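You operate a simulated robot arm through the tools that you are given. There is no shell and no other tool. Be economical: measure what you need, move in short steps, check, and stop when the job is done.

Carry out the task below with a simulated robot arm. There is one attempt and no reset: what you move stays moved.

TASK
Put things in order on the drying stand. At the end: the blue pack of tissues is on the brown box (marked "CARD"); the silver bottle stands where the black tub plug stood; the blue tin (marked "WAX") stands on top of the clear jar with the white lid; the black tub plug stands where the blue tin stood; whatever was shut is shut again. Leave all else as you found it, and nothing knocked over.
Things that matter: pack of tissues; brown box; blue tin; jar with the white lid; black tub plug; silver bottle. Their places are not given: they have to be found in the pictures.

It is judged by the outcome, as a careful person would: the job done as asked, and still so three seconds after it is handed in. It fails if anything else is knocked over, pushed out of place, dropped, spilled or broken. Lids that push on must go on centred and level and be pressed home; caps that screw on are set level and turned clockwise until they are tight.

THE ROBOT
A 7-joint arm with a two-finger parallel gripper, fixed in place. Base frame: the origin is at the foot of the arm, x ahead of it, y to its left, z up; the work surface is at about z = 0.74. Units: m, rad, N and s.
With the tool pointing down near the work surface it reaches from about 0.2 to 0.68 m from the base axis. Its first joint turns from -1.152 to 1.152 rad. Payload 2.4 kg.
Tool frame: the origin (TCP) lies between the finger pads and is the grasp point; the fingertips stand 0.03 m ahead of it; z points along the fingers, y is the line along which they close. The gripper opens to 0.094 m. The fingers are 0.028 m wide and 0.01 m thick; the gripper's body (0.05 by 0.096 m) begins 0.055 m behind the TCP.
Orientation is that of the tool frame in the base frame, as a unit quaternion [w, x, y, z]. With the fingers straight down and closing along the base's y, the tool's x points along the base's -x, its y along +y and its z along -z.

THE INTERFACE
- The arm moves only by the tool jog_arm. Its arguments are lists of equal length, an entry for each row: "xyz": the shift along the base's x, y, z in m, a list of three; "rot": the turn, a rotation vector about the base's x, y, z in rad, a list of three. In form: {"xyz": [[dx, dy, dz], ...], "rot": [[wx, wy, wz], ...]}. A call has 1 to 12 rows; each row is the pose to reach, as a shift and turn from the pose commanded when the call began. "gripper" is the opening, from 0 (shut) to 1 (fully open), set as the call begins (left out, the last holds). A row lasts 0.2 s, in which the tool goes at most 0.05 m and 0.15 rad; a call with a longer step from one row to the next is refused whole, and so is a gripper value outside its range. A pose out of reach is approached as far as the arm can. The call stops where the force on the tool passes 40 N (or 10 N more than at its start, if that is more) or the arm is blocked; 0.2 s more then pass. The fingers move at their own pace (about 0.153 m/s each) and stop on an object; they squeeze with about 27 N. The grip force told is the motor's: it shows also when the fingers shut on nothing. Time passes only in rows, and 0.2 s behind the last, so rows that repeat a pose let the fingers close. The reply holds the time, the measured pose of the TCP, the force on the tool along the base axes, the opening and the grip force, in the units named above and with some noise, and new pictures: "views" is both (left out), scene, wrist or none.
- Cameras (640 x 400 px; columns grow to the right, rows downward): "scene" is fixed at [0.0378, 0.4892, 1.4231]; the picture's right is [-0.67, -0.74, 0.00], its down [-0.56, 0.50, -0.66] and it looks along [0.49, -0.44, -0.75] (base axes); focal length 354 px, centre (320, 200). "wrist" rides on the gripper at [0.076, 0.014, -0.103] in the tool frame; the picture's right is [-0.18, 0.98, 0.00], its down [-0.75, -0.14, -0.64] and it looks along [-0.63, -0.12, 0.77] (tool axes); focal length 243 px, centre (320, 200).
- point_at(camera, pixels): for up to 12 pixels [column, row] of the newest picture of that camera ("zoom" is the newest enlarged one), the place [x, y, z] in the base frame of the surface seen there, good to about 0.002 m. The clock stands still meanwhile.
- zoom(camera, box): a new picture of the part [left, top, right, bottom] of that camera's present view, enlarged. The clock stands still meanwhile.
- hand_in(): hands the job in; it is judged then, once.

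Keep the steps short. Do not move on a guess: measure, check each grasp and each placing, and mend mistakes. In all there are 80 turns and 170 pictures (those below and enlarged ones count). Leave the gripper open and the arm clear of the work at the hand-in unless told otherwise, and finish with a single line.

The tools are called after "Emit:" by a JSON object that holds its "op" and its "data". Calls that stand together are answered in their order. jog_arm: Moves the arm, as the interface text tells. Its arguments: {"type":"object","properties":{"xyz":{"type":"array","items":{"type":"array","items":{"type":"number"}}},"rot":{"type":"array","items":{"type":"array","items":{"type":"number"}}},"gripper":{"type":"number"},"views":{"type":"string","enum":["both","scene","wrist","none"]}},"required":["xyz","rot"]} The other tools are called the same way: point_at (camera, pixels) gives the place of the surface under pixels of a picture; zoom (camera, box) takes an enlarged picture of a part of a camera's view; hand_in () hands the job in.

At the start:

```text
clock: 0.0
position: [0.3037, 0.136, 1.0793]
orientation: [0.0, 0.0, 1.0, 0.0]
wrist_force: [-0.1, 0.7, -1.6]
grip_width: 0.0941
grip_force: 0.0
```

scene: 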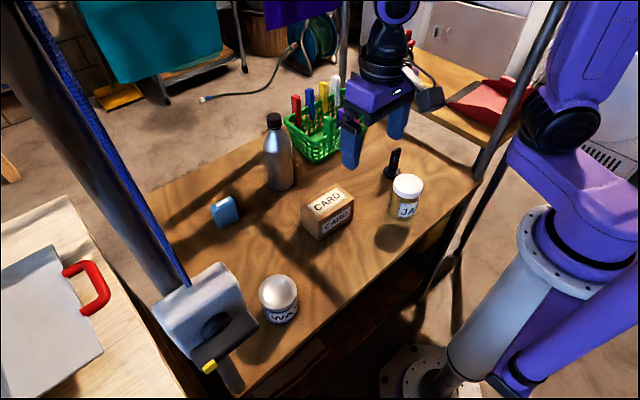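
wrist: 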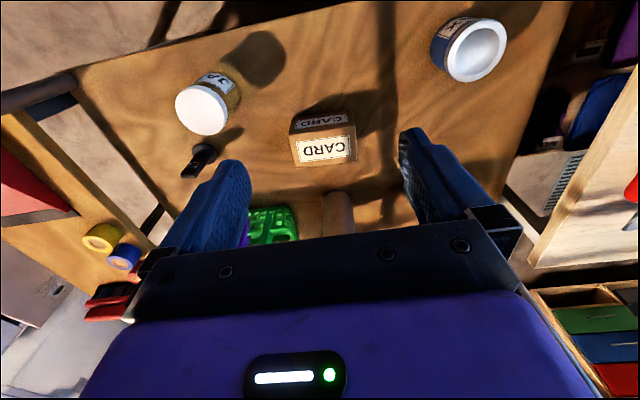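

I see the bottle near (279,155), tissues (225,211), box (328,212), tin (279,298), jar (406,198), plug (393,165). I'll enlarge the work area to see the details.

Emit:
{"op": "zoom", "data": {"camera": "scene", "box": [340, 130, 460, 250]}}

Emit:
{"op": "zoom", "data": {"camera": "scene", "box": [190, 100, 350, 240]}}

Emit:
{"op": "zoom", "data": {"camera": "scene", "box": [230, 250, 330, 340]}}

Emit:
{"op": "point_at", "data": {"camera": "scene", "pixels": [[274, 118], [273, 186], [222, 204], [226, 220], [325, 202], [338, 218], [278, 287], [280, 308], [407, 182], [405, 208], [396, 152], [390, 176]]}}

```text
3.33 times, centred on (400, 190) of scene
```

zoom: 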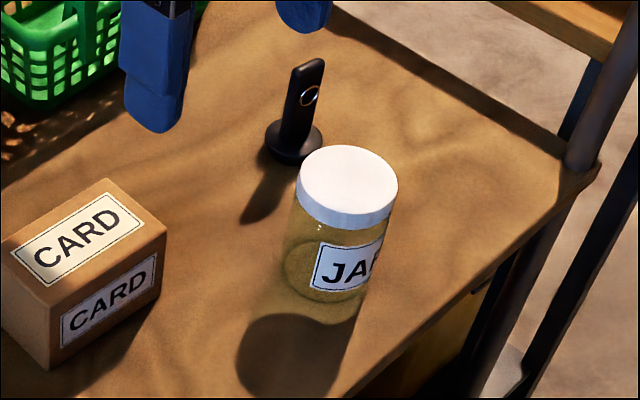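

```text
2.86 times, centred on (270, 170) of scene
```

zoom: 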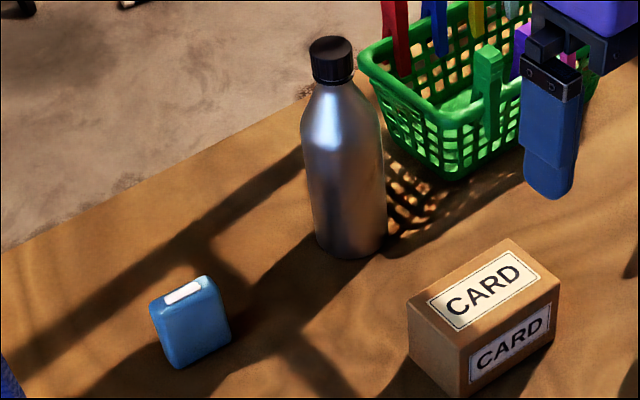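

```text
4.44 times, centred on (280, 295) of scene
```

zoom: 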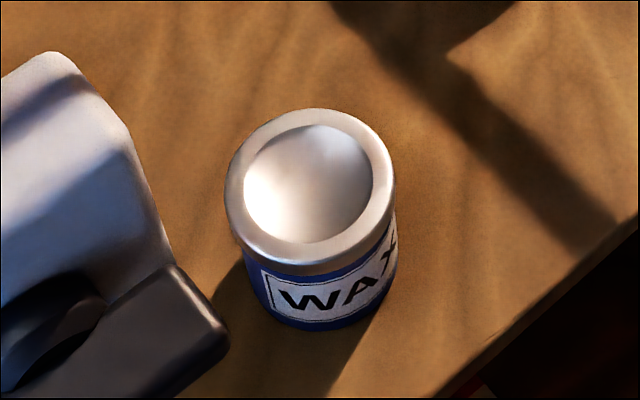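

```text
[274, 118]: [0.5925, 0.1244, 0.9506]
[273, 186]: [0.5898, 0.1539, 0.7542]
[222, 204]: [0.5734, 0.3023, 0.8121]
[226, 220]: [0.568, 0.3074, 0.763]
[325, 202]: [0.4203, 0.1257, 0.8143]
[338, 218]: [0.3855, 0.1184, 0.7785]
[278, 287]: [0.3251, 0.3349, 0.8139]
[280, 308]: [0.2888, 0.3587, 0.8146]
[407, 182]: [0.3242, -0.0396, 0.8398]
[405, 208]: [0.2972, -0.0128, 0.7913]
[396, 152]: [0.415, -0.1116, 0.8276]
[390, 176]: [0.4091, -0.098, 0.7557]
```

The objects are clear. Now I'll measure edges of the bottle, tissue pack, box, and the post and clamp near the tin.

Emit:
{"op": "point_at", "data": {"camera": "scene", "pixels": [[273.5, 114], [267.5, 122], [280.5, 122], [274.5, 127.5], [274, 133], [274, 140], [275, 150], [265.5, 165], [291.5, 165], [279, 165], [279, 187], [279, 192]]}}

Emit:
{"op": "point_at", "data": {"camera": "scene", "pixels": [[212, 205], [230, 197], [214, 208], [234, 203], [238, 213], [218, 228], [302, 208], [333, 184.5], [353, 198], [321, 223], [321, 237], [352, 212]]}}

Emit:
{"op": "point_at", "data": {"camera": "scene", "pixels": [[180, 310], [225, 290], [255, 325], [210, 367], [230, 380], [150, 230], [100, 150], [260, 292], [297, 292], [278, 276], [281, 322], [215, 330]]}}

Emit:
{"op": "point_at", "data": {"camera": "scene", "pixels": [[393, 185], [423, 185], [408, 174], [406, 199], [400, 149], [392, 172], [384, 175], [400, 175], [391, 181], [312, 128], [340, 160], [286, 122]]}}

```text
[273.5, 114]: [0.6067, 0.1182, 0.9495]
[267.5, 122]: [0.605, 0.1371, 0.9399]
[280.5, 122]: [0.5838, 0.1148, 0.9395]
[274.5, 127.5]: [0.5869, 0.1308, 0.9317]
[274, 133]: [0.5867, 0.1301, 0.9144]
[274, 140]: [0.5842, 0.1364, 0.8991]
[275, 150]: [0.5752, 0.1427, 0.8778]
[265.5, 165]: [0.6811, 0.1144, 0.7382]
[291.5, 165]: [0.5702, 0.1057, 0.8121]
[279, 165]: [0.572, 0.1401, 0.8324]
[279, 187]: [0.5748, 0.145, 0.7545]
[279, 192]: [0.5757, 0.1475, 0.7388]
```

```text
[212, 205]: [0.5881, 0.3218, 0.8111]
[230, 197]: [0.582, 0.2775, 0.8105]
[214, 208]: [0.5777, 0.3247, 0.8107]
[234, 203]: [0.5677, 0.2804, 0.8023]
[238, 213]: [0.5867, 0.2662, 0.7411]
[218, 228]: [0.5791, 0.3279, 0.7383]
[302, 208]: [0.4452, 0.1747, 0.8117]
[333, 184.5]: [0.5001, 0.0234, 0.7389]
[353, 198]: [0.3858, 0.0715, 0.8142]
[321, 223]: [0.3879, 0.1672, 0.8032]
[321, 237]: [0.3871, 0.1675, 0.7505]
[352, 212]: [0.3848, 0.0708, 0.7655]
```

```text
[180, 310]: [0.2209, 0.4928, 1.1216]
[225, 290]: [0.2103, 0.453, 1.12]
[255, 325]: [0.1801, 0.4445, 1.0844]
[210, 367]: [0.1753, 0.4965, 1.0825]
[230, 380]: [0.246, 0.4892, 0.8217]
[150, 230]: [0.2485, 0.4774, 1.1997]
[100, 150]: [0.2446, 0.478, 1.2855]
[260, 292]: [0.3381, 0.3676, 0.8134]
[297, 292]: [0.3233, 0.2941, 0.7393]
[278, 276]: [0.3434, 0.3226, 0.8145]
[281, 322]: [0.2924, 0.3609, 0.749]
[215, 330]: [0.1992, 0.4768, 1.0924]
```

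```text
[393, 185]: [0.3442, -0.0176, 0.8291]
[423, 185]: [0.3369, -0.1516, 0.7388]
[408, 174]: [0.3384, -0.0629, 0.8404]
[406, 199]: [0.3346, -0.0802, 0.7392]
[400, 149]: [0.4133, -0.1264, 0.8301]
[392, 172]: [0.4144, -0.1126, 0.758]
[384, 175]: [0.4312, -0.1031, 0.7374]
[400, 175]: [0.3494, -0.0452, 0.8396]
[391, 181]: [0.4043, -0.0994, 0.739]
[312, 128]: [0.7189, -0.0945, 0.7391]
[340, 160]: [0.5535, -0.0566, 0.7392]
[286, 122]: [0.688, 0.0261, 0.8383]
```

Estimates so far:

| Object | Position |
|---|---|
| Tissue pack | upright, about (0.578, 0.302), top at z 0.811, thin side roughly along x |
| Box top | x 0.386–0.446, y 0.07–0.172, z 0.814 |
| Bottle | about (0.597, 0.12), cap top at z 0.95 |

I'll move above the tissue pack, turned so the fingers close across its thin side.

Emit:
{"op": "jog_arm", "data": {"xyz": [[0.025, 0.016, -0.005], [0.05, 0.032, -0.01], [0.075, 0.048, -0.015], [0.1, 0.064, -0.02], [0.13, 0.08, -0.025], [0.16, 0.1, -0.03], [0.19, 0.12, -0.04], [0.22, 0.14, -0.05], [0.25, 0.155, -0.065], [0.272, 0.166, -0.08], [0.272, 0.166, -0.08]], "rot": [[0, 0, 0.14], [0, 0, 0.28], [0, 0, 0.42], [0, 0, 0.56], [0, 0, 0.7], [0, 0, 0.84], [0, 0, 0.98], [0, 0, 1.12], [0, 0, 1.25], [0, 0, 1.35], [0, 0, 1.35]], "gripper": 1}}

```text
clock: 2.4
position: [0.5766, 0.3019, 0.9977]
orientation: [0.0, -0.625, 0.781, 0.0]
wrist_force: [0.6, 0.5, -0.5]
grip_width: 0.0936
grip_force: 0.2
```

scene: 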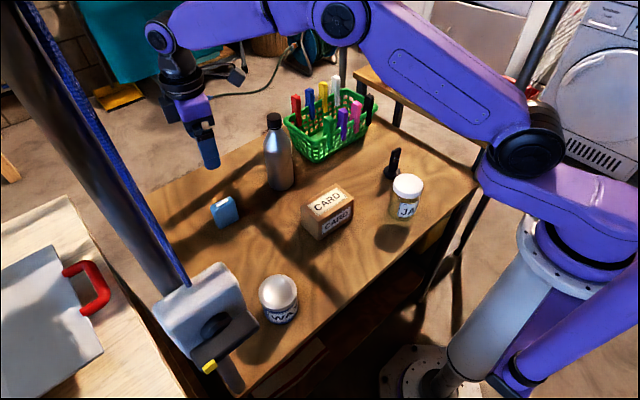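
wrist: 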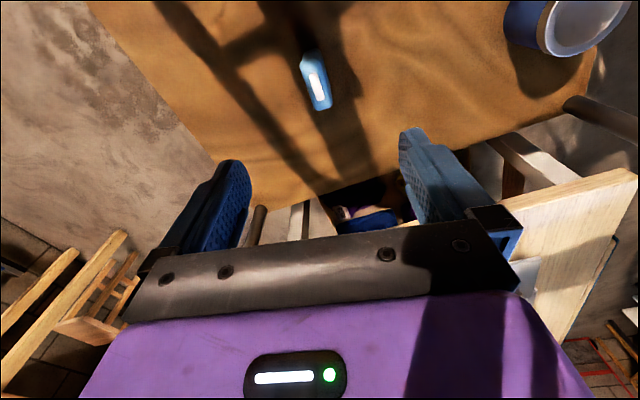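

The pack shows in the wrist view at (315,80). I'll enlarge that part to read its top corners.

Emit:
{"op": "zoom", "data": {"camera": "wrist", "box": [275, 40, 355, 120]}}

Emit:
{"op": "point_at", "data": {"camera": "wrist", "pixels": [[304, 76], [324, 70], [314, 109], [331, 104], [316, 88], [301, 60], [318, 55], [328, 88], [309, 92]]}}

```text
5.00 times, centred on (315, 80) of wrist
```

zoom: 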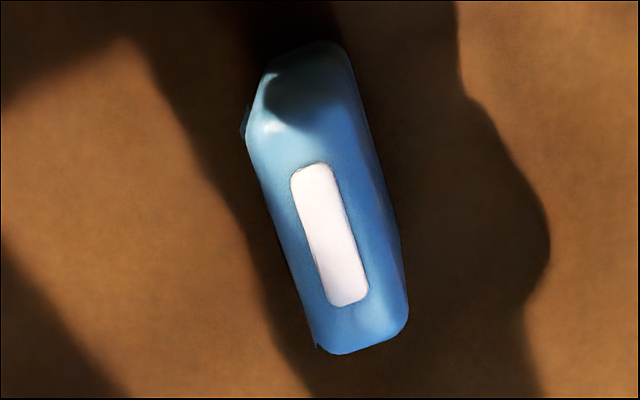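

```text
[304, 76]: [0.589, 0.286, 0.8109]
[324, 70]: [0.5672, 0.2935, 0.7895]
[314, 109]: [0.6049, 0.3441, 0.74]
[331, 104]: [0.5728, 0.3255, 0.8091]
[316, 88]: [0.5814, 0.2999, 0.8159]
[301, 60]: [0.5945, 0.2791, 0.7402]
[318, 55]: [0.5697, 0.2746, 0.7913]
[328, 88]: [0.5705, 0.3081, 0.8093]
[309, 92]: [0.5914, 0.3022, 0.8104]
```

The pack's centre is about (0.581, 0.302), turned about 0.08 rad more than the gripper. I'll line up and descend to z 0.787.

Emit:
{"op": "jog_arm", "data": {"xyz": [[0.004, 0, 0], [0.004, 0, -0.05], [0.004, 0, -0.1], [0.004, 0, -0.15], [0.004, 0, -0.18], [0.004, 0, -0.212], [0.004, 0, -0.212]], "rot": [[0, 0, 0.08], [0, 0, 0.08], [0, 0, 0.08], [0, 0, 0.08], [0, 0, 0.08], [0, 0, 0.08], [0, 0, 0.08]], "views": "wrist"}}

```text
clock: 4.0
position: [0.5799, 0.3003, 0.7874]
orientation: [0.0, -0.656, 0.755, 0.0]
wrist_force: [-0.6, -1.6, 0.1]
grip_width: 0.0942
grip_force: 0.1
```

wrist: 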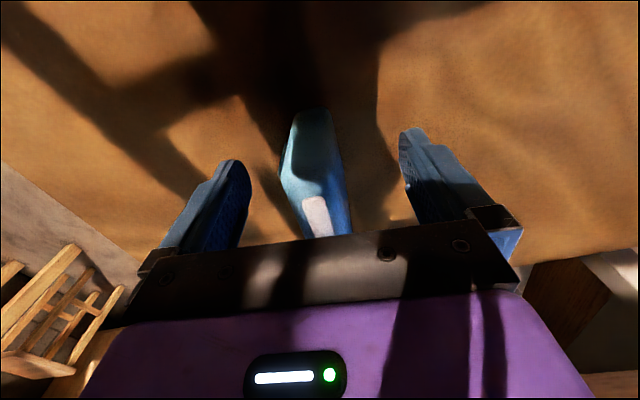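

The pack lies between the fingers, so I'll close on it. It is soft, so I'll check the grip, then lift.

Emit:
{"op": "jog_arm", "data": {"xyz": [[0, 0, 0], [0, 0, 0], [0, 0, 0], [0, 0, 0]], "rot": [[0, 0, 0], [0, 0, 0], [0, 0, 0], [0, 0, 0]], "gripper": 0, "views": "wrist"}}

Emit:
{"op": "jog_arm", "data": {"xyz": [[0, 0, 0.04], [0, 0, 0.08], [0, 0, 0.13], [0, 0, 0.17], [0, 0, 0.17]], "rot": [[0, 0, 0], [0, 0, 0], [0, 0, 0], [0, 0, 0], [0, 0, 0]]}}

```text
clock: 5.0
position: [0.5791, 0.2998, 0.7874]
orientation: [0.001, -0.655, 0.755, -0.001]
wrist_force: [0.3, -0.1, -0.6]
grip_width: 0.0275
grip_force: 27.3
```

wrist: 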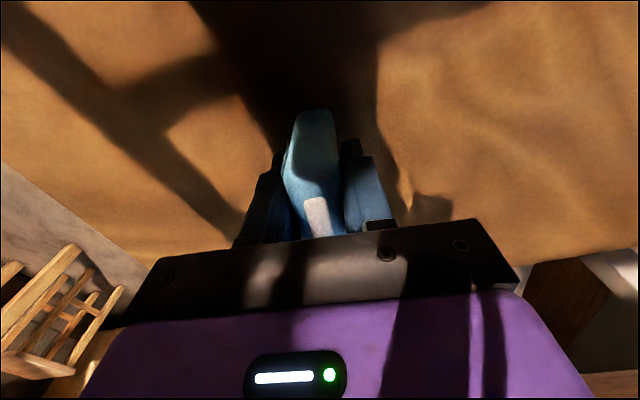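

```text
clock: 6.2
position: [0.5804, 0.3011, 0.9602]
orientation: [0.0, -0.655, 0.755, 0.0]
wrist_force: [0.1, -0.6, -0.3]
grip_width: 0.0275
grip_force: 27.2
```

scene: 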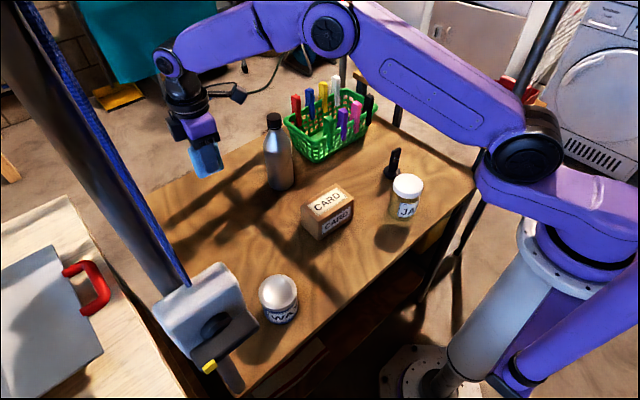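
wrist: 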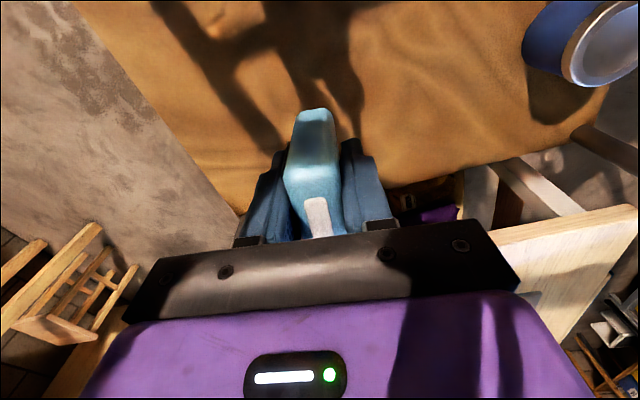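

The pack is held, 27.5 mm thick. I'll carry it to above the box centre (0.416, 0.121), moving in x first to stay away from the bottle.

Emit:
{"op": "jog_arm", "data": {"xyz": [[-0.045, -0.01, 0], [-0.085, -0.03, 0], [-0.12, -0.06, 0], [-0.145, -0.1, 0], [-0.16, -0.14, 0], [-0.164, -0.18, -0.02], [-0.164, -0.18, -0.06], [-0.164, -0.18, -0.075], [-0.164, -0.18, -0.075]], "rot": [[0, 0, 0.02], [0, 0, 0.05], [0, 0, 0.08], [0, 0, 0.11], [0, 0, 0.14], [0, 0, 0.14], [0, 0, 0.14], [0, 0, 0.14], [0, 0, 0.14]]}}

```text
clock: 8.2
position: [0.4144, 0.1243, 0.8806]
orientation: [0.001, 0.707, -0.707, 0.0]
wrist_force: [-0.5, -0.2, -0.3]
grip_width: 0.0273
grip_force: 27.2
```

scene: 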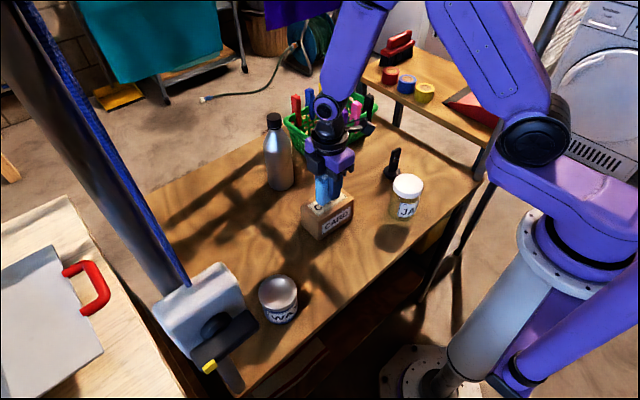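
wrist: 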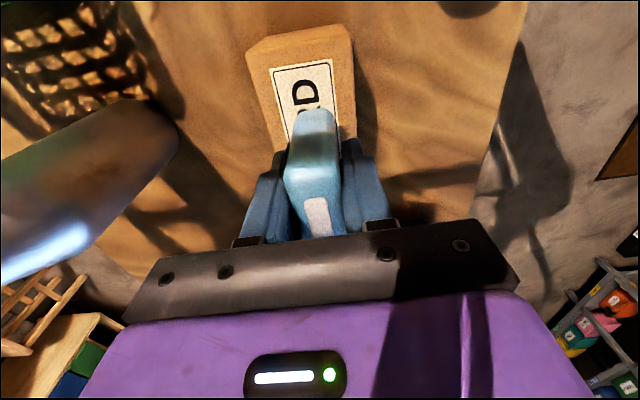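

The pack is over the box. I'll check the box's edges in the wrist view before lowering.

Emit:
{"op": "point_at", "data": {"camera": "wrist", "pixels": [[285, 115], [352, 115], [275, 70], [345, 60], [310, 55], [345, 35]]}}

Emit:
{"op": "zoom", "data": {"camera": "scene", "box": [280, 150, 380, 250]}}

```text
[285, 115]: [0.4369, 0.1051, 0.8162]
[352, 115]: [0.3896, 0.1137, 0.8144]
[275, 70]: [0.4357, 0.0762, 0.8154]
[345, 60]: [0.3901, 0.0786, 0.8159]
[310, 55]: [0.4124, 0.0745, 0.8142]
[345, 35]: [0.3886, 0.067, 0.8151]
```

```text
4.00 times, centred on (330, 200) of scene
```

zoom: 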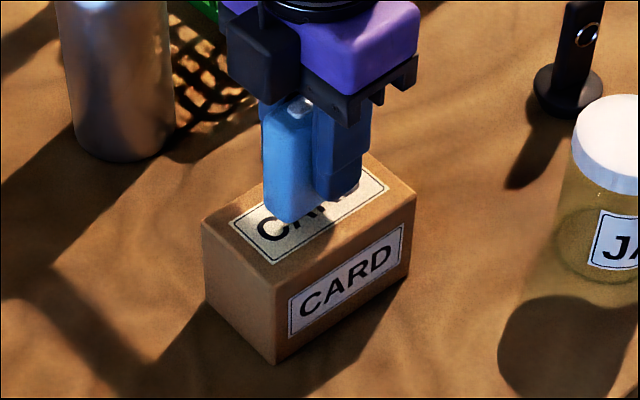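

The pack sits well within the box top at z 0.815. I'll lower it gently until it touches.

Emit:
{"op": "jog_arm", "data": {"xyz": [[0, -0.002, -0.008], [0, -0.002, -0.013], [0, -0.002, -0.016], [0, -0.002, -0.018], [0, -0.002, -0.018]], "rot": [[0, 0, 0], [0, 0, 0], [0, 0, 0], [0, 0, 0], [0, 0, 0]], "views": "none"}}

Emit:
{"op": "zoom", "data": {"camera": "scene", "box": [290, 160, 370, 240]}}

```text
clock: 9.4
position: [0.4146, 0.1204, 0.8635]
orientation: [0.0, -0.707, 0.708, 0.0]
wrist_force: [-0.5, -0.2, -0.1]
grip_width: 0.0275
grip_force: 27.3
```

```text
5.00 times, centred on (330, 200) of scene
```

zoom: 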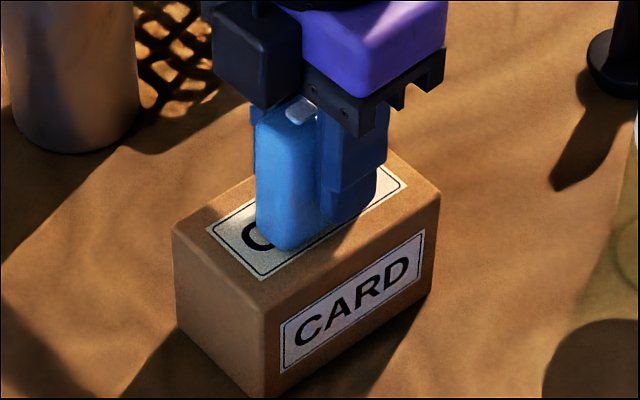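

No contact force yet, so I'll lower about 2 mm more.

Emit:
{"op": "jog_arm", "data": {"xyz": [[0, 0, -0.001], [0, 0, -0.002], [0, 0, -0.002]], "rot": [[0, 0, 0], [0, 0, 0], [0, 0, 0]], "views": "none"}}

```text
clock: 10.2
position: [0.4155, 0.1191, 0.8621]
orientation: [0.0, 0.707, -0.707, 0.0]
wrist_force: [-1.3, -0.2, 15.5]
grip_width: 0.0276
grip_force: 26.8
```

It touches with 15 N. I'll open, hold a moment, then rise.

Emit:
{"op": "jog_arm", "data": {"xyz": [[0, 0, 0.001], [0, 0, 0.001], [0, 0, 0.001]], "rot": [[0, 0, 0], [0, 0, 0], [0, 0, 0]], "gripper": 0.7, "views": "none"}}

Emit:
{"op": "jog_arm", "data": {"xyz": [[0, 0, 0.03], [0, 0, 0.07], [0, 0, 0.12], [0, 0, 0.16], [0, 0, 0.16]], "rot": [[0, 0, 0], [0, 0, 0], [0, 0, 0], [0, 0, 0], [0, 0, 0]], "views": "scene"}}

```text
clock: 11.0
position: [0.4143, 0.1186, 0.8621]
orientation: [0.0, -0.707, 0.707, 0.0]
wrist_force: [-0.1, 0.5, 0.6]
grip_width: 0.0656
grip_force: 0.1
```

```text
clock: 12.2
position: [0.4182, 0.121, 1.0225]
orientation: [0.0, -0.707, 0.707, 0.0]
wrist_force: [-0.7, -0.2, -0.1]
grip_width: 0.066
grip_force: 0.0
```

scene: 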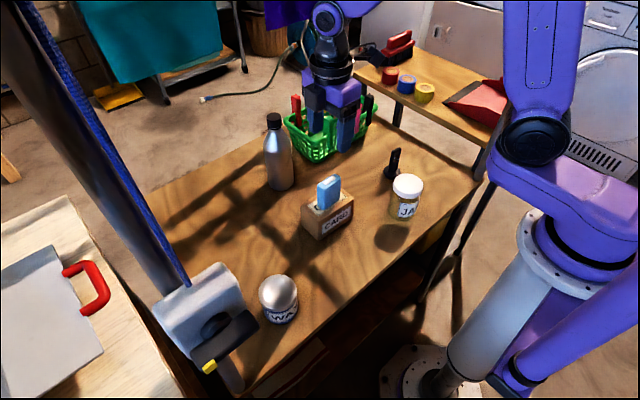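

The pack stands on the box. Next is the tin at about (0.316, 0.341). I'll move above it, turning back to the starting yaw.

Emit:
{"op": "jog_arm", "data": {"xyz": [[-0.01, 0.02, 0], [-0.02, 0.04, 0], [-0.03, 0.06, 0], [-0.04, 0.08, 0], [-0.05, 0.1, 0], [-0.06, 0.12, 0], [-0.07, 0.145, 0], [-0.08, 0.17, 0], [-0.09, 0.195, 0], [-0.1, 0.215, -0.02], [-0.1, 0.22, -0.05], [-0.1, 0.22, -0.07]], "rot": [[0, 0, -0.145], [0, 0, -0.29], [0, 0, -0.435], [0, 0, -0.58], [0, 0, -0.725], [0, 0, -0.87], [0, 0, -1.015], [0, 0, -1.16], [0, 0, -1.305], [0, 0, -1.45], [0, 0, -1.571], [0, 0, -1.571]], "gripper": 1}}

```text
clock: 14.8
position: [0.3154, 0.3403, 0.9522]
orientation: [0.0, 0.001, 1.0, 0.0]
wrist_force: [0.2, 0.3, 1.0]
grip_width: 0.094
grip_force: 0.0
```

scene: 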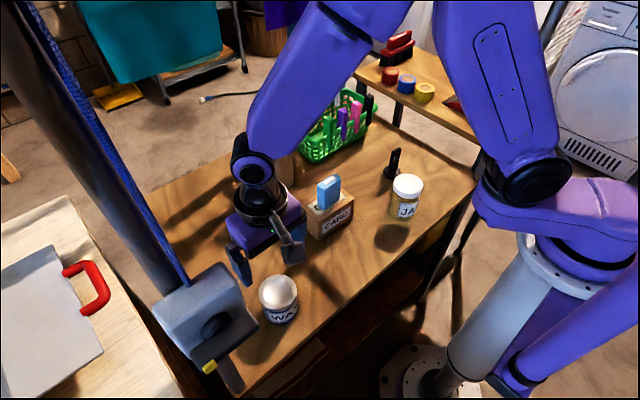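
wrist: 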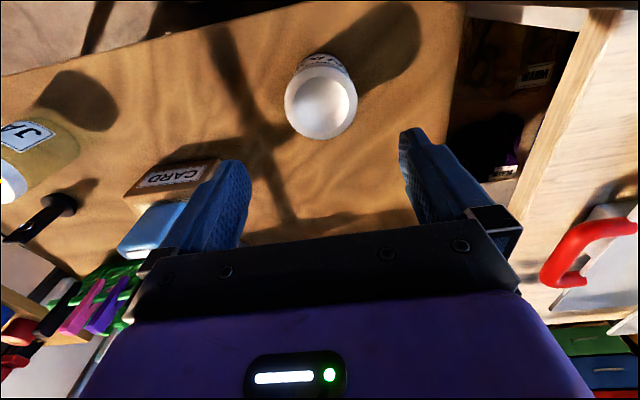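

The tin shows at (321,97) in the wrist view. I'll measure its rim.

Emit:
{"op": "zoom", "data": {"camera": "wrist", "box": [270, 40, 370, 150]}}

Emit:
{"op": "point_at", "data": {"camera": "wrist", "pixels": [[287, 104], [355, 100], [321, 65], [325, 136], [297, 78], [346, 74], [350, 122], [298, 129], [322, 100]]}}

```text
3.64 times, centred on (320, 95) of wrist
```

zoom: 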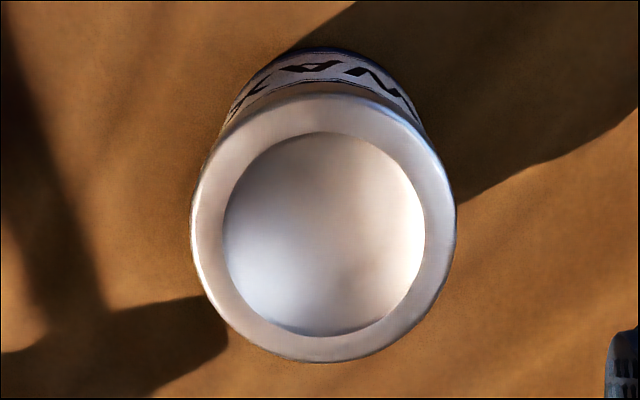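

```text
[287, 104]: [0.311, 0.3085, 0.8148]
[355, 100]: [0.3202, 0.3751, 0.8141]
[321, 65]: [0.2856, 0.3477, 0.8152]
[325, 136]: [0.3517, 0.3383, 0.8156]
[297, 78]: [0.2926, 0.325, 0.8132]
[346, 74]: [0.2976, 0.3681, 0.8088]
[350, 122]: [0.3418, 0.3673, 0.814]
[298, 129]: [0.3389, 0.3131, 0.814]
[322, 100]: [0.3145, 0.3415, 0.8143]
```

The tin's centre is about (0.318, 0.342), diameter about 69 mm. I'll centre over it and descend to z 0.784.

Emit:
{"op": "jog_arm", "data": {"xyz": [[0.003, 0.0015, -0.03], [0.003, 0.0015, -0.06], [0.003, 0.0015, -0.09], [0.003, 0.0015, -0.12], [0.003, 0.0015, -0.15], [0.003, 0.0015, -0.168], [0.003, 0.0015, -0.168]], "rot": [[0, 0, 0], [0, 0, 0], [0, 0, 0], [0, 0, 0], [0, 0, 0], [0, 0, 0], [0, 0, 0]]}}

```text
clock: 16.4
position: [0.3191, 0.3391, 0.782]
orientation: [0.0, 0.002, 1.0, 0.0]
wrist_force: [0.2, 0.9, -0.1]
grip_width: 0.0939
grip_force: 0.1
```

scene: 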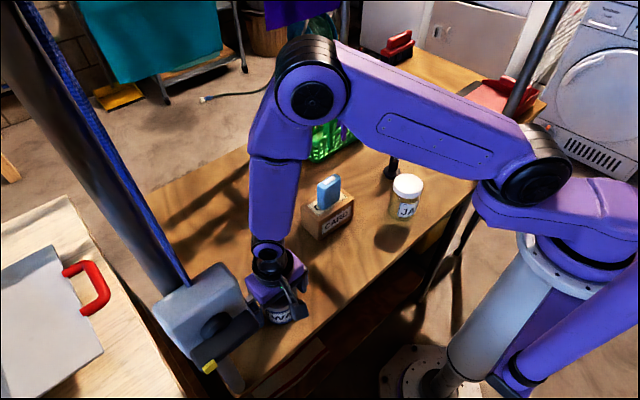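
wrist: 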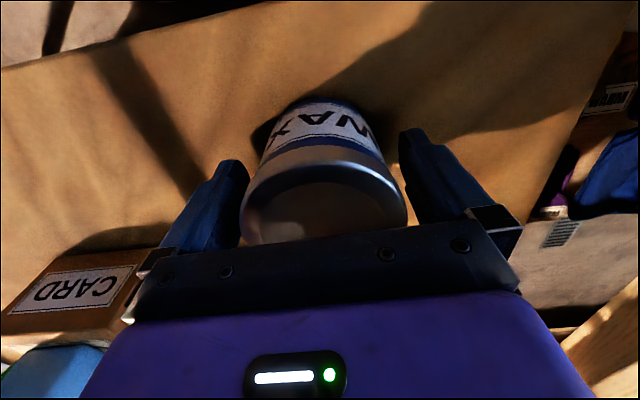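

The fingers straddle the tin, so I'll close and then lift a little.

Emit:
{"op": "jog_arm", "data": {"xyz": [[0, 0.002, 0], [0, 0.002, 0], [0, 0.002, 0]], "rot": [[0, 0, 0], [0, 0, 0], [0, 0, 0]], "gripper": 0, "views": "none"}}

Emit:
{"op": "jog_arm", "data": {"xyz": [[0, 0, 0.02], [0, 0, 0.05], [0, 0, 0.09], [0, 0, 0.14], [0, 0, 0.16], [0, 0, 0.16]], "rot": [[0, 0, 0], [0, 0, 0], [0, 0, 0], [0, 0, 0], [0, 0, 0], [0, 0, 0]]}}

```text
clock: 17.2
position: [0.3192, 0.3409, 0.7841]
orientation: [0.0, 0.001, 1.0, 0.0]
wrist_force: [0.5, 0.0, 0.1]
grip_width: 0.072
grip_force: 27.0
```

```text
clock: 18.6
position: [0.3211, 0.3408, 0.9431]
orientation: [-0.001, 0.0, 1.0, 0.0]
wrist_force: [0.0, 0.0, -2.1]
grip_width: 0.072
grip_force: 27.0
```

scene: 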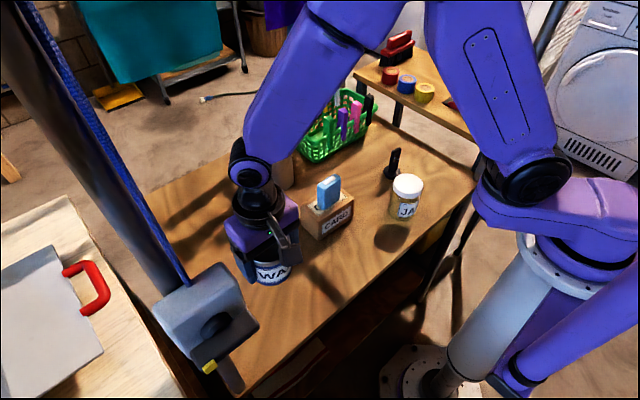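
wrist: 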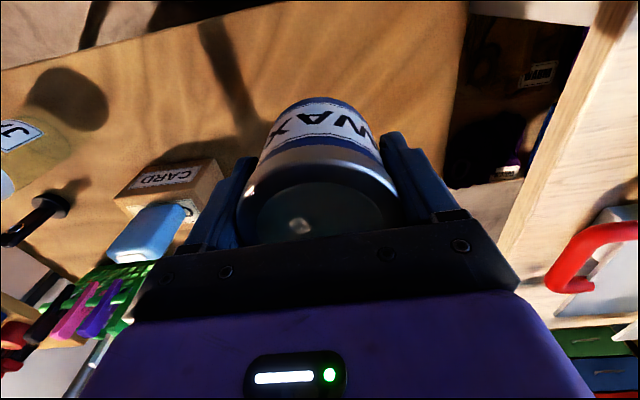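

The tin came up whole, lid on. Now I'll measure the jar lid's rim in the scene picture.

Emit:
{"op": "zoom", "data": {"camera": "scene", "box": [380, 160, 436, 216]}}

Emit:
{"op": "point_at", "data": {"camera": "scene", "pixels": [[408, 174.5], [395, 180], [394.5, 185], [422.5, 186], [421, 180], [400, 193], [410, 195.5], [418, 193.5], [408, 184], [400, 176], [416, 176], [407, 196]]}}

```text
7.14 times, centred on (408, 188) of scene
```

zoom: 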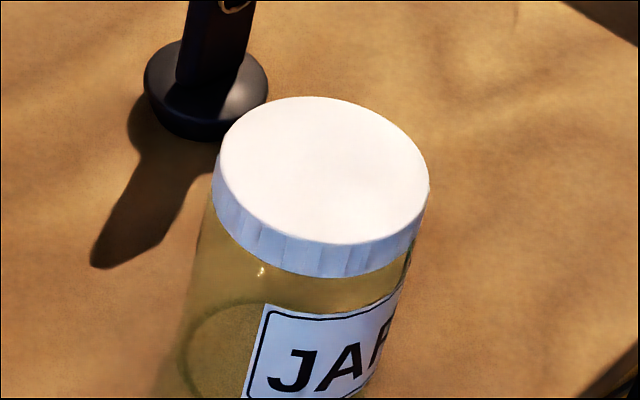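

```text
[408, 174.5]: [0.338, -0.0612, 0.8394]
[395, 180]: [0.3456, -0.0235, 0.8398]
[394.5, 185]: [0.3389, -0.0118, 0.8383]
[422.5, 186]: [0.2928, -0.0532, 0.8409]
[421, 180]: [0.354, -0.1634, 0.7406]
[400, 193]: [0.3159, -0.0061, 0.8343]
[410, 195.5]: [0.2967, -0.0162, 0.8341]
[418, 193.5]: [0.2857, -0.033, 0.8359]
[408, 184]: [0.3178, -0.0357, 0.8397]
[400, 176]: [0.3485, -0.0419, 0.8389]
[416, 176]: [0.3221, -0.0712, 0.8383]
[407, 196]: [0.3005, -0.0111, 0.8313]
```

I'll refine that with pixels from the enlarged picture, just inside the rim.

Emit:
{"op": "point_at", "data": {"camera": "zoom", "pixels": [[217, 178], [425, 190], [310, 99], [345, 240], [240, 122], [250, 214], [400, 135], [400, 227], [275, 104], [360, 110], [290, 232], [321, 168]]}}

```text
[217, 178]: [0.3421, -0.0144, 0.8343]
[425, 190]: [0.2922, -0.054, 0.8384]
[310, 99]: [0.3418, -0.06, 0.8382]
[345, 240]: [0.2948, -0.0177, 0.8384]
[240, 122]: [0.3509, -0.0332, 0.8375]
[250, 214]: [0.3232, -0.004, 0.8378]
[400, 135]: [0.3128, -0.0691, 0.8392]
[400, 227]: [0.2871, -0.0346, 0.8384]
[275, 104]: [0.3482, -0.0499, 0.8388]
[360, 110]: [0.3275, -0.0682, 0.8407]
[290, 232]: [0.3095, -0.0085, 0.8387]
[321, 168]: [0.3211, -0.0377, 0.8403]
```

The jar lid's centre is (0.3185, -0.037), top at z 0.839. I'll carry the tin across at a steady height, keeping x at 0.319.

Emit:
{"op": "jog_arm", "data": {"xyz": [[0, -0.02, 0.01], [0, -0.06, 0.01], [0, -0.1, 0.01], [0, -0.14, 0.01], [0, -0.18, 0.01], [0, -0.22, 0.01], [0, -0.26, 0.01], [0, -0.3, 0.01], [0, -0.34, 0.01], [0, -0.37, 0.01], [0, -0.379, 0], [0, -0.379, -0.03]], "rot": [[0, 0, 0], [0, 0, 0], [0, 0, 0], [0, 0, 0], [0, 0, 0], [0, 0, 0], [0, 0, 0], [0, 0, 0], [0, 0, 0], [0, 0, 0], [0, 0, 0], [0, 0, 0]]}}

Emit:
{"op": "zoom", "data": {"camera": "scene", "box": [360, 140, 450, 230]}}

```text
clock: 21.2
position: [0.317, -0.0369, 0.9135]
orientation: [0.0, 0.0, 1.0, 0.0]
wrist_force: [0.3, -0.3, -1.9]
grip_width: 0.0719
grip_force: 26.8
```

scene: 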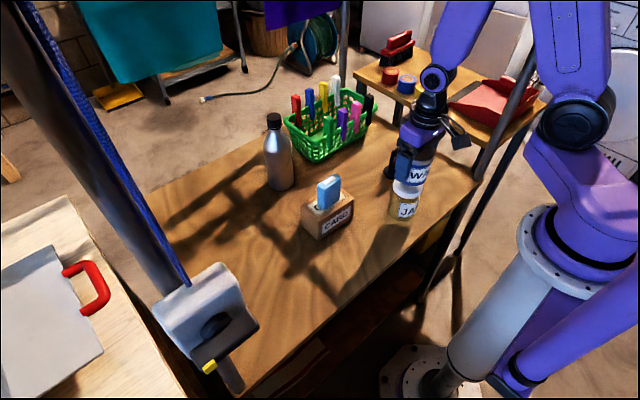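
wrist: 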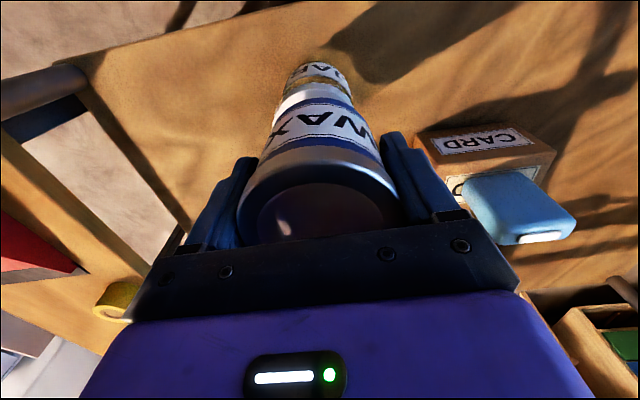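

```text
4.44 times, centred on (405, 185) of scene
```

zoom: 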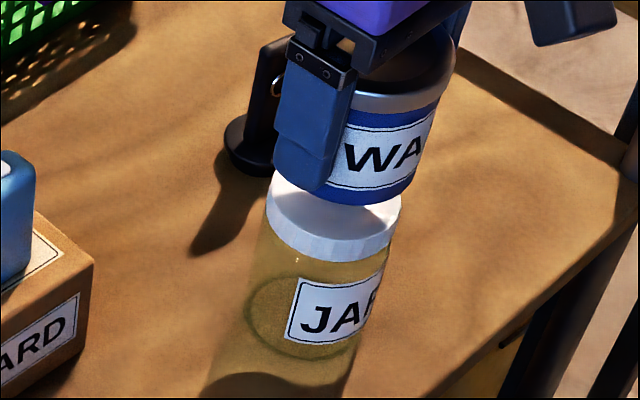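

Tin and jar look lined up. I'll lower to just above contact and look.

Emit:
{"op": "jog_arm", "data": {"xyz": [[0, 0, -0.01], [0, 0, -0.02], [0, 0, -0.025], [0, 0, -0.027], [0, 0, -0.027]], "rot": [[0, 0, 0], [0, 0, 0], [0, 0, 0], [0, 0, 0], [0, 0, 0]], "views": "wrist"}}

Emit:
{"op": "zoom", "data": {"camera": "scene", "box": [370, 150, 440, 220]}}

Emit:
{"op": "zoom", "data": {"camera": "wrist", "box": [240, 50, 400, 200]}}

```text
clock: 22.4
position: [0.3176, -0.0361, 0.8857]
orientation: [0.001, 0.001, 1.0, 0.0]
wrist_force: [0.0, 0.1, -2.8]
grip_width: 0.0723
grip_force: 27.0
```

wrist: 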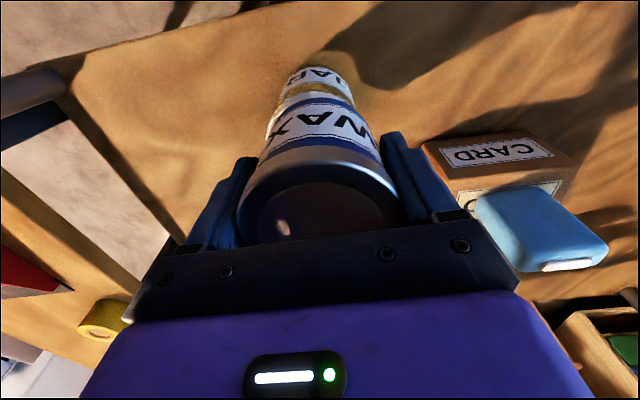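

```text
5.71 times, centred on (405, 185) of scene
```

zoom: 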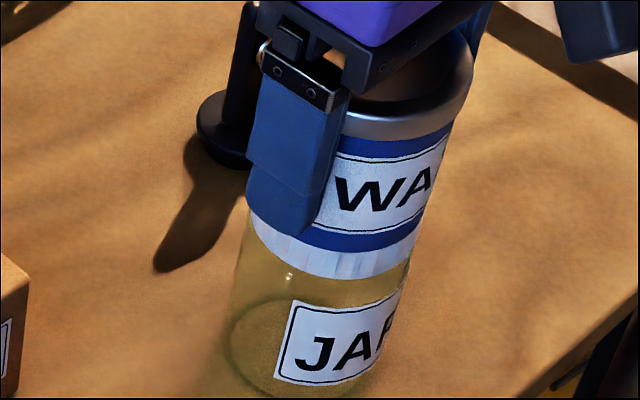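

```text
2.67 times, centred on (320, 125) of wrist
```

zoom: 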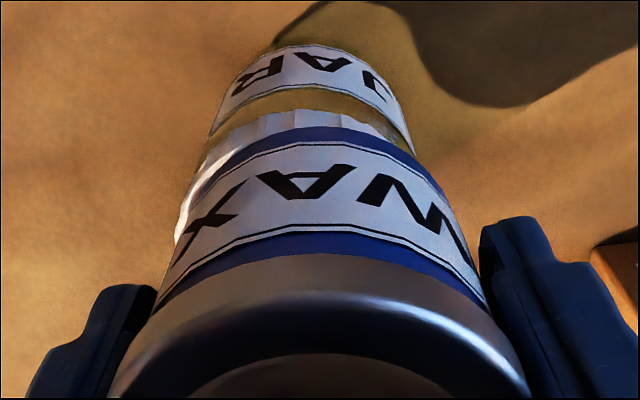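

In the wrist enlargement the jar lid sticks out slightly on the -y side, about 2 mm. I'll shift the tin (+0.0015, -0.002) while still clear, then lower.

Emit:
{"op": "jog_arm", "data": {"xyz": [[0.0015, -0.002, 0.002], [0.0015, -0.002, 0.002], [0.0015, -0.002, 0]], "rot": [[0, 0, 0], [0, 0, 0], [0, 0, 0]], "views": "none"}}

Emit:
{"op": "zoom", "data": {"camera": "wrist", "box": [240, 50, 400, 200]}}

Emit:
{"op": "zoom", "data": {"camera": "scene", "box": [380, 165, 440, 215]}}

```text
clock: 23.2
position: [0.3203, -0.0385, 0.8875]
orientation: [0.001, 0.0, 1.0, 0.001]
wrist_force: [-0.2, -0.3, -1.4]
grip_width: 0.0723
grip_force: 26.9
```

```text
2.67 times, centred on (320, 125) of wrist
```

zoom: 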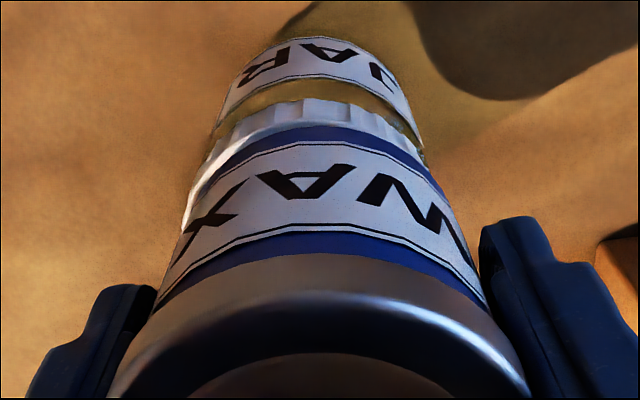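

```text
8.00 times, centred on (410, 190) of scene
```

zoom: 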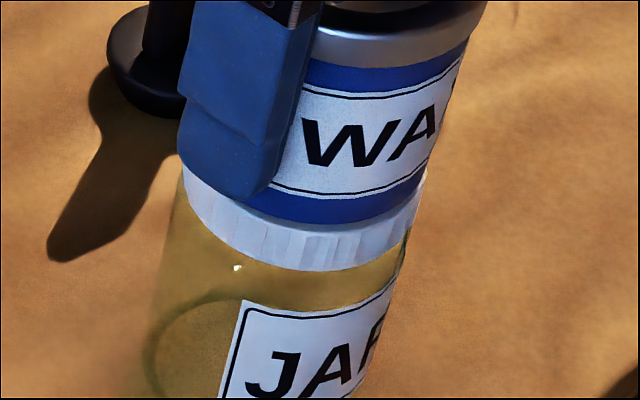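

The jar and tin now share an axis. I'll lower in 1 mm steps until contact.

Emit:
{"op": "jog_arm", "data": {"xyz": [[0, 0, -0.002], [0, 0, -0.003], [0, 0, -0.004], [0, 0, -0.004]], "rot": [[0, 0, 0], [0, 0, 0], [0, 0, 0], [0, 0, 0]], "views": "none"}}

```text
clock: 24.2
position: [0.3192, -0.039, 0.8831]
orientation: [0.0, 0.0, 1.0, 0.0]
wrist_force: [-0.5, -0.6, 4.5]
grip_width: 0.0722
grip_force: 27.3
```

Contact is light at about 5 N. I'll open and look.

Emit:
{"op": "jog_arm", "data": {"xyz": [[0, 0, 0], [0, 0, 0], [0, 0, 0]], "rot": [[0, 0, 0], [0, 0, 0], [0, 0, 0]], "gripper": 1, "views": "wrist"}}

Emit:
{"op": "zoom", "data": {"camera": "scene", "box": [370, 150, 440, 220]}}

```text
clock: 25.0
position: [0.3194, -0.0394, 0.8832]
orientation: [0.001, 0.001, 1.0, 0.0]
wrist_force: [0.0, 0.6, 0.0]
grip_width: 0.0939
grip_force: 0.0
```

wrist: 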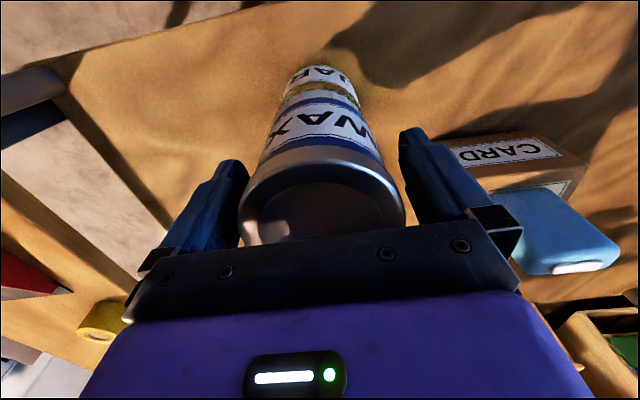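

```text
5.71 times, centred on (405, 185) of scene
```

zoom: 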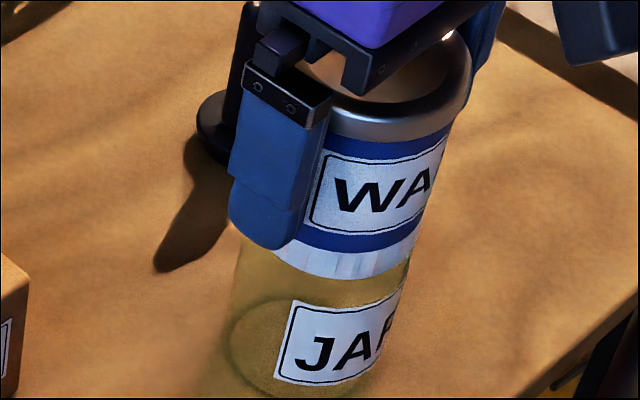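

The tin stands on the jar. I'll rise straight up, then go over the plug with a quarter turn so the wrist camera points away from the jar stack.

Emit:
{"op": "jog_arm", "data": {"xyz": [[0, 0, 0.03], [0, 0, 0.07], [0, 0, 0.11], [0, 0, 0.13]], "rot": [[0, 0, 0], [0, 0, 0], [0, 0, 0], [0, 0, 0]], "views": "none"}}

Emit:
{"op": "jog_arm", "data": {"xyz": [[0.01, -0.005, 0], [0.02, -0.01, 0], [0.03, -0.02, 0], [0.04, -0.03, 0], [0.05, -0.035, 0], [0.06, -0.04, 0], [0.07, -0.05, 0], [0.08, -0.06, 0], [0.09, -0.065, 0], [0.094, -0.068, 0], [0.094, -0.068, 0]], "rot": [[0, 0, 0.145], [0, 0, 0.29], [0, 0, 0.435], [0, 0, 0.58], [0, 0, 0.725], [0, 0, 0.87], [0, 0, 1.015], [0, 0, 1.16], [0, 0, 1.305], [0, 0, 1.45], [0, 0, 1.571]]}}

Emit:
{"op": "zoom", "data": {"camera": "scene", "box": [360, 120, 440, 220]}}

```text
clock: 26.0
position: [0.3169, -0.0388, 1.0151]
orientation: [0.0, 0.001, 1.0, 0.001]
wrist_force: [0.7, 0.2, 1.0]
grip_width: 0.0939
grip_force: 0.0
```

```text
clock: 28.4
position: [0.4137, -0.1086, 1.0127]
orientation: [0.0, 0.708, -0.707, 0.0]
wrist_force: [0.3, 0.5, -0.8]
grip_width: 0.094
grip_force: 0.0
```

scene: 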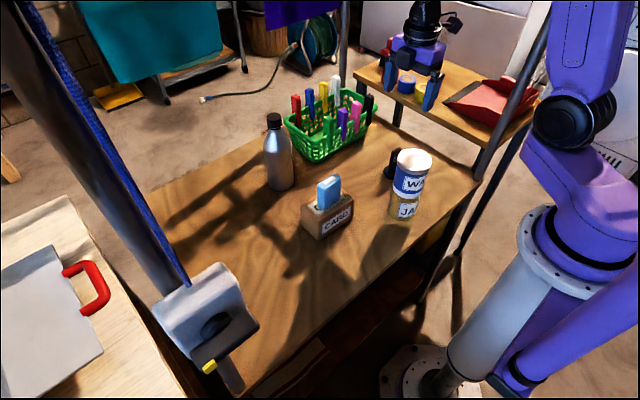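
wrist: 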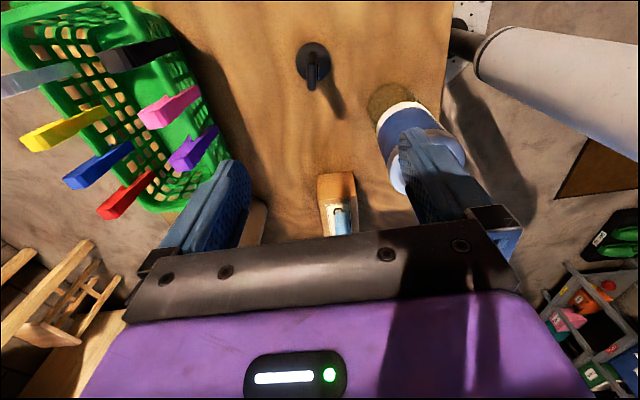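

```text
4.00 times, centred on (400, 170) of scene
```

zoom: 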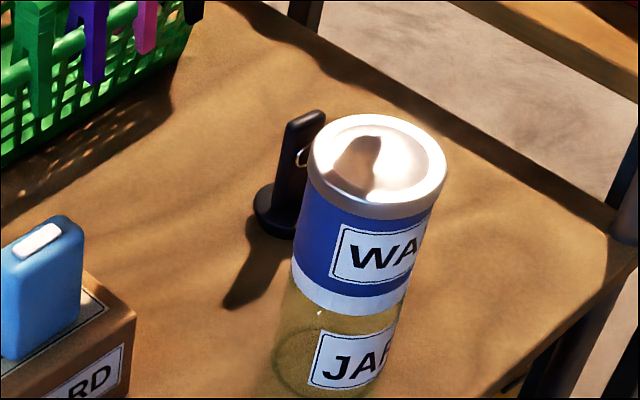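

The tin is level and centred on the jar. Now I'll measure the plug at (313,65) in the wrist view.

Emit:
{"op": "zoom", "data": {"camera": "wrist", "box": [280, 30, 350, 100]}}

Emit:
{"op": "point_at", "data": {"camera": "wrist", "pixels": [[297, 61], [329, 61], [312, 43], [304, 77], [324, 77], [311, 75], [308, 85], [315, 85], [312, 56], [312, 65], [300, 48], [325, 50]]}}

```text
5.71 times, centred on (315, 65) of wrist
```

zoom: 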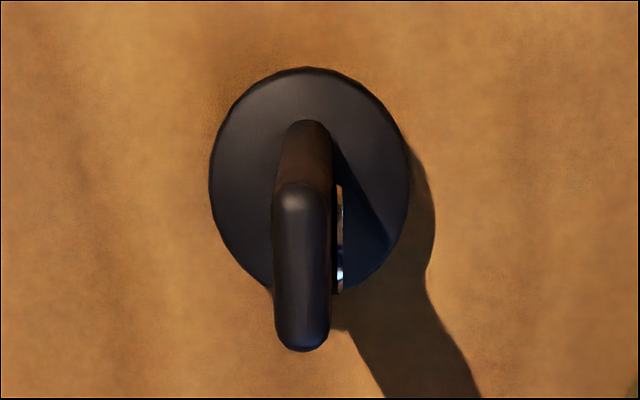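

```text
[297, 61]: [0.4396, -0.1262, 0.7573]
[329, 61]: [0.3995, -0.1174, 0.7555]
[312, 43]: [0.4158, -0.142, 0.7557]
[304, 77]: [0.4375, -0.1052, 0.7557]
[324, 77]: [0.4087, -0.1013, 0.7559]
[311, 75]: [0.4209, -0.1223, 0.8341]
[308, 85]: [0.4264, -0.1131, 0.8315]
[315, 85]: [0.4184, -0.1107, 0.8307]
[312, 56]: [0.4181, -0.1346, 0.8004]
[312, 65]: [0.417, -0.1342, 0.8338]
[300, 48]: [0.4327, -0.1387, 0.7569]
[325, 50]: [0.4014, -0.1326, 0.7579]
```

The plug's base centre is about (0.4195, -0.121). Its flat handle is about 11 mm thick, turned about -0.2 rad from the gripper, top at z 0.834. I'll centre on it and descend with a half opening.

Emit:
{"op": "jog_arm", "data": {"xyz": [[0.0063, -0.0145, 0], [0.0063, -0.0145, -0.03], [0.0063, -0.0145, -0.07], [0.0063, -0.0145, -0.11], [0.0063, -0.0145, -0.14], [0.0063, -0.0145, -0.14]], "rot": [[0, 0, -0.1], [0, 0, -0.2], [0, 0, -0.2], [0, 0, -0.2], [0, 0, -0.2], [0, 0, -0.2]], "gripper": 0.6}}

Emit:
{"op": "zoom", "data": {"camera": "wrist", "box": [220, 60, 420, 240]}}

```text
clock: 29.8
position: [0.4184, -0.122, 0.8722]
orientation: [-0.001, -0.633, 0.774, 0.0]
wrist_force: [-0.1, -0.6, 0.1]
grip_width: 0.0563
grip_force: 0.0
```

scene: 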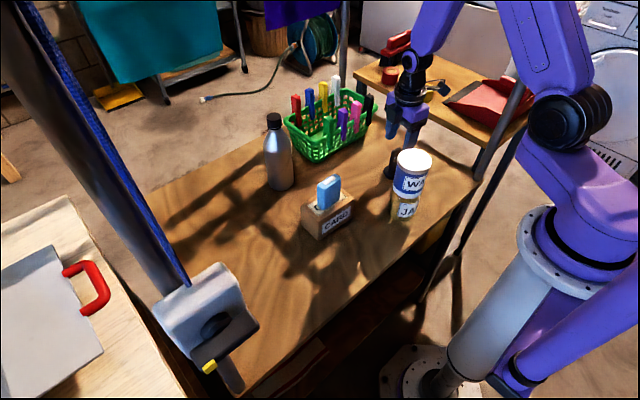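
wrist: 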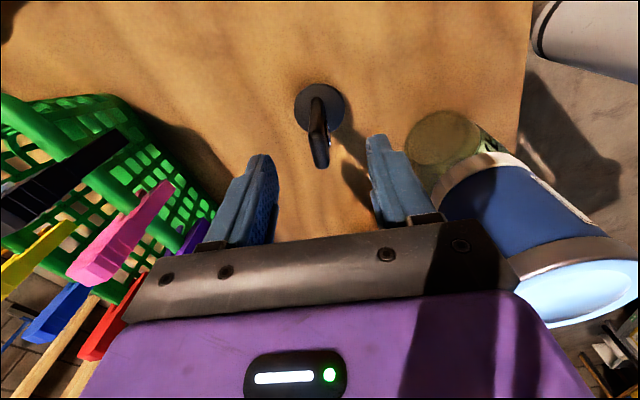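

```text
2.22 times, centred on (320, 150) of wrist
```

zoom: 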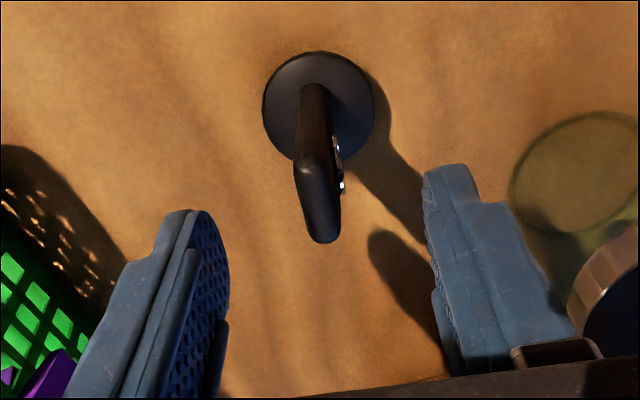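

The handle lies between the fingers and lines up with them. I'll re-measure the base centre from here, which the bottle will need later, then go down.

Emit:
{"op": "point_at", "data": {"camera": "wrist", "pixels": [[295, 106], [344, 106], [319, 84], [302, 90], [337, 90], [300, 123], [338, 124], [315, 115], [322, 163]]}}

Emit:
{"op": "jog_arm", "data": {"xyz": [[0, 0, -0.025], [0, 0, -0.05], [0, 0, -0.066], [0, 0, -0.066]], "rot": [[0, 0, 0], [0, 0, 0], [0, 0, 0], [0, 0, 0]], "views": "wrist"}}

```text
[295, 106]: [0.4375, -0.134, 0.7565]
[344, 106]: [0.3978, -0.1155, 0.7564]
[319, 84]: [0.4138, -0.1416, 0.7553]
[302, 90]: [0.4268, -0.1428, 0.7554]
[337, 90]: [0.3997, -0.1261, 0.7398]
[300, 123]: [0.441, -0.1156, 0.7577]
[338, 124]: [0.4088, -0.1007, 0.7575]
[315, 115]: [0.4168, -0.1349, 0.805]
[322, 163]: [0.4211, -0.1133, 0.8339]
```

```text
clock: 30.8
position: [0.42, -0.1205, 0.8086]
orientation: [0.0, -0.632, 0.775, 0.0]
wrist_force: [0.3, 0.3, -0.3]
grip_width: 0.0566
grip_force: 0.1
```

wrist: 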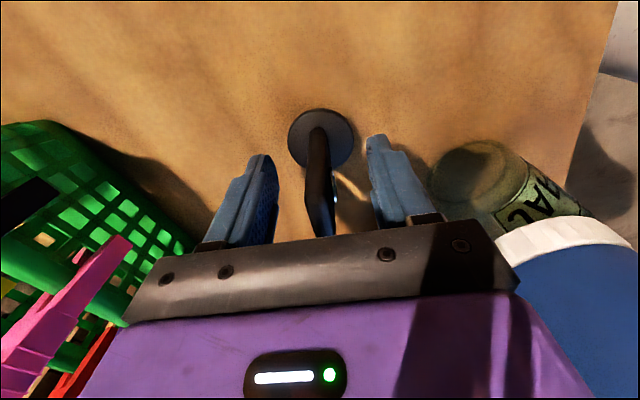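

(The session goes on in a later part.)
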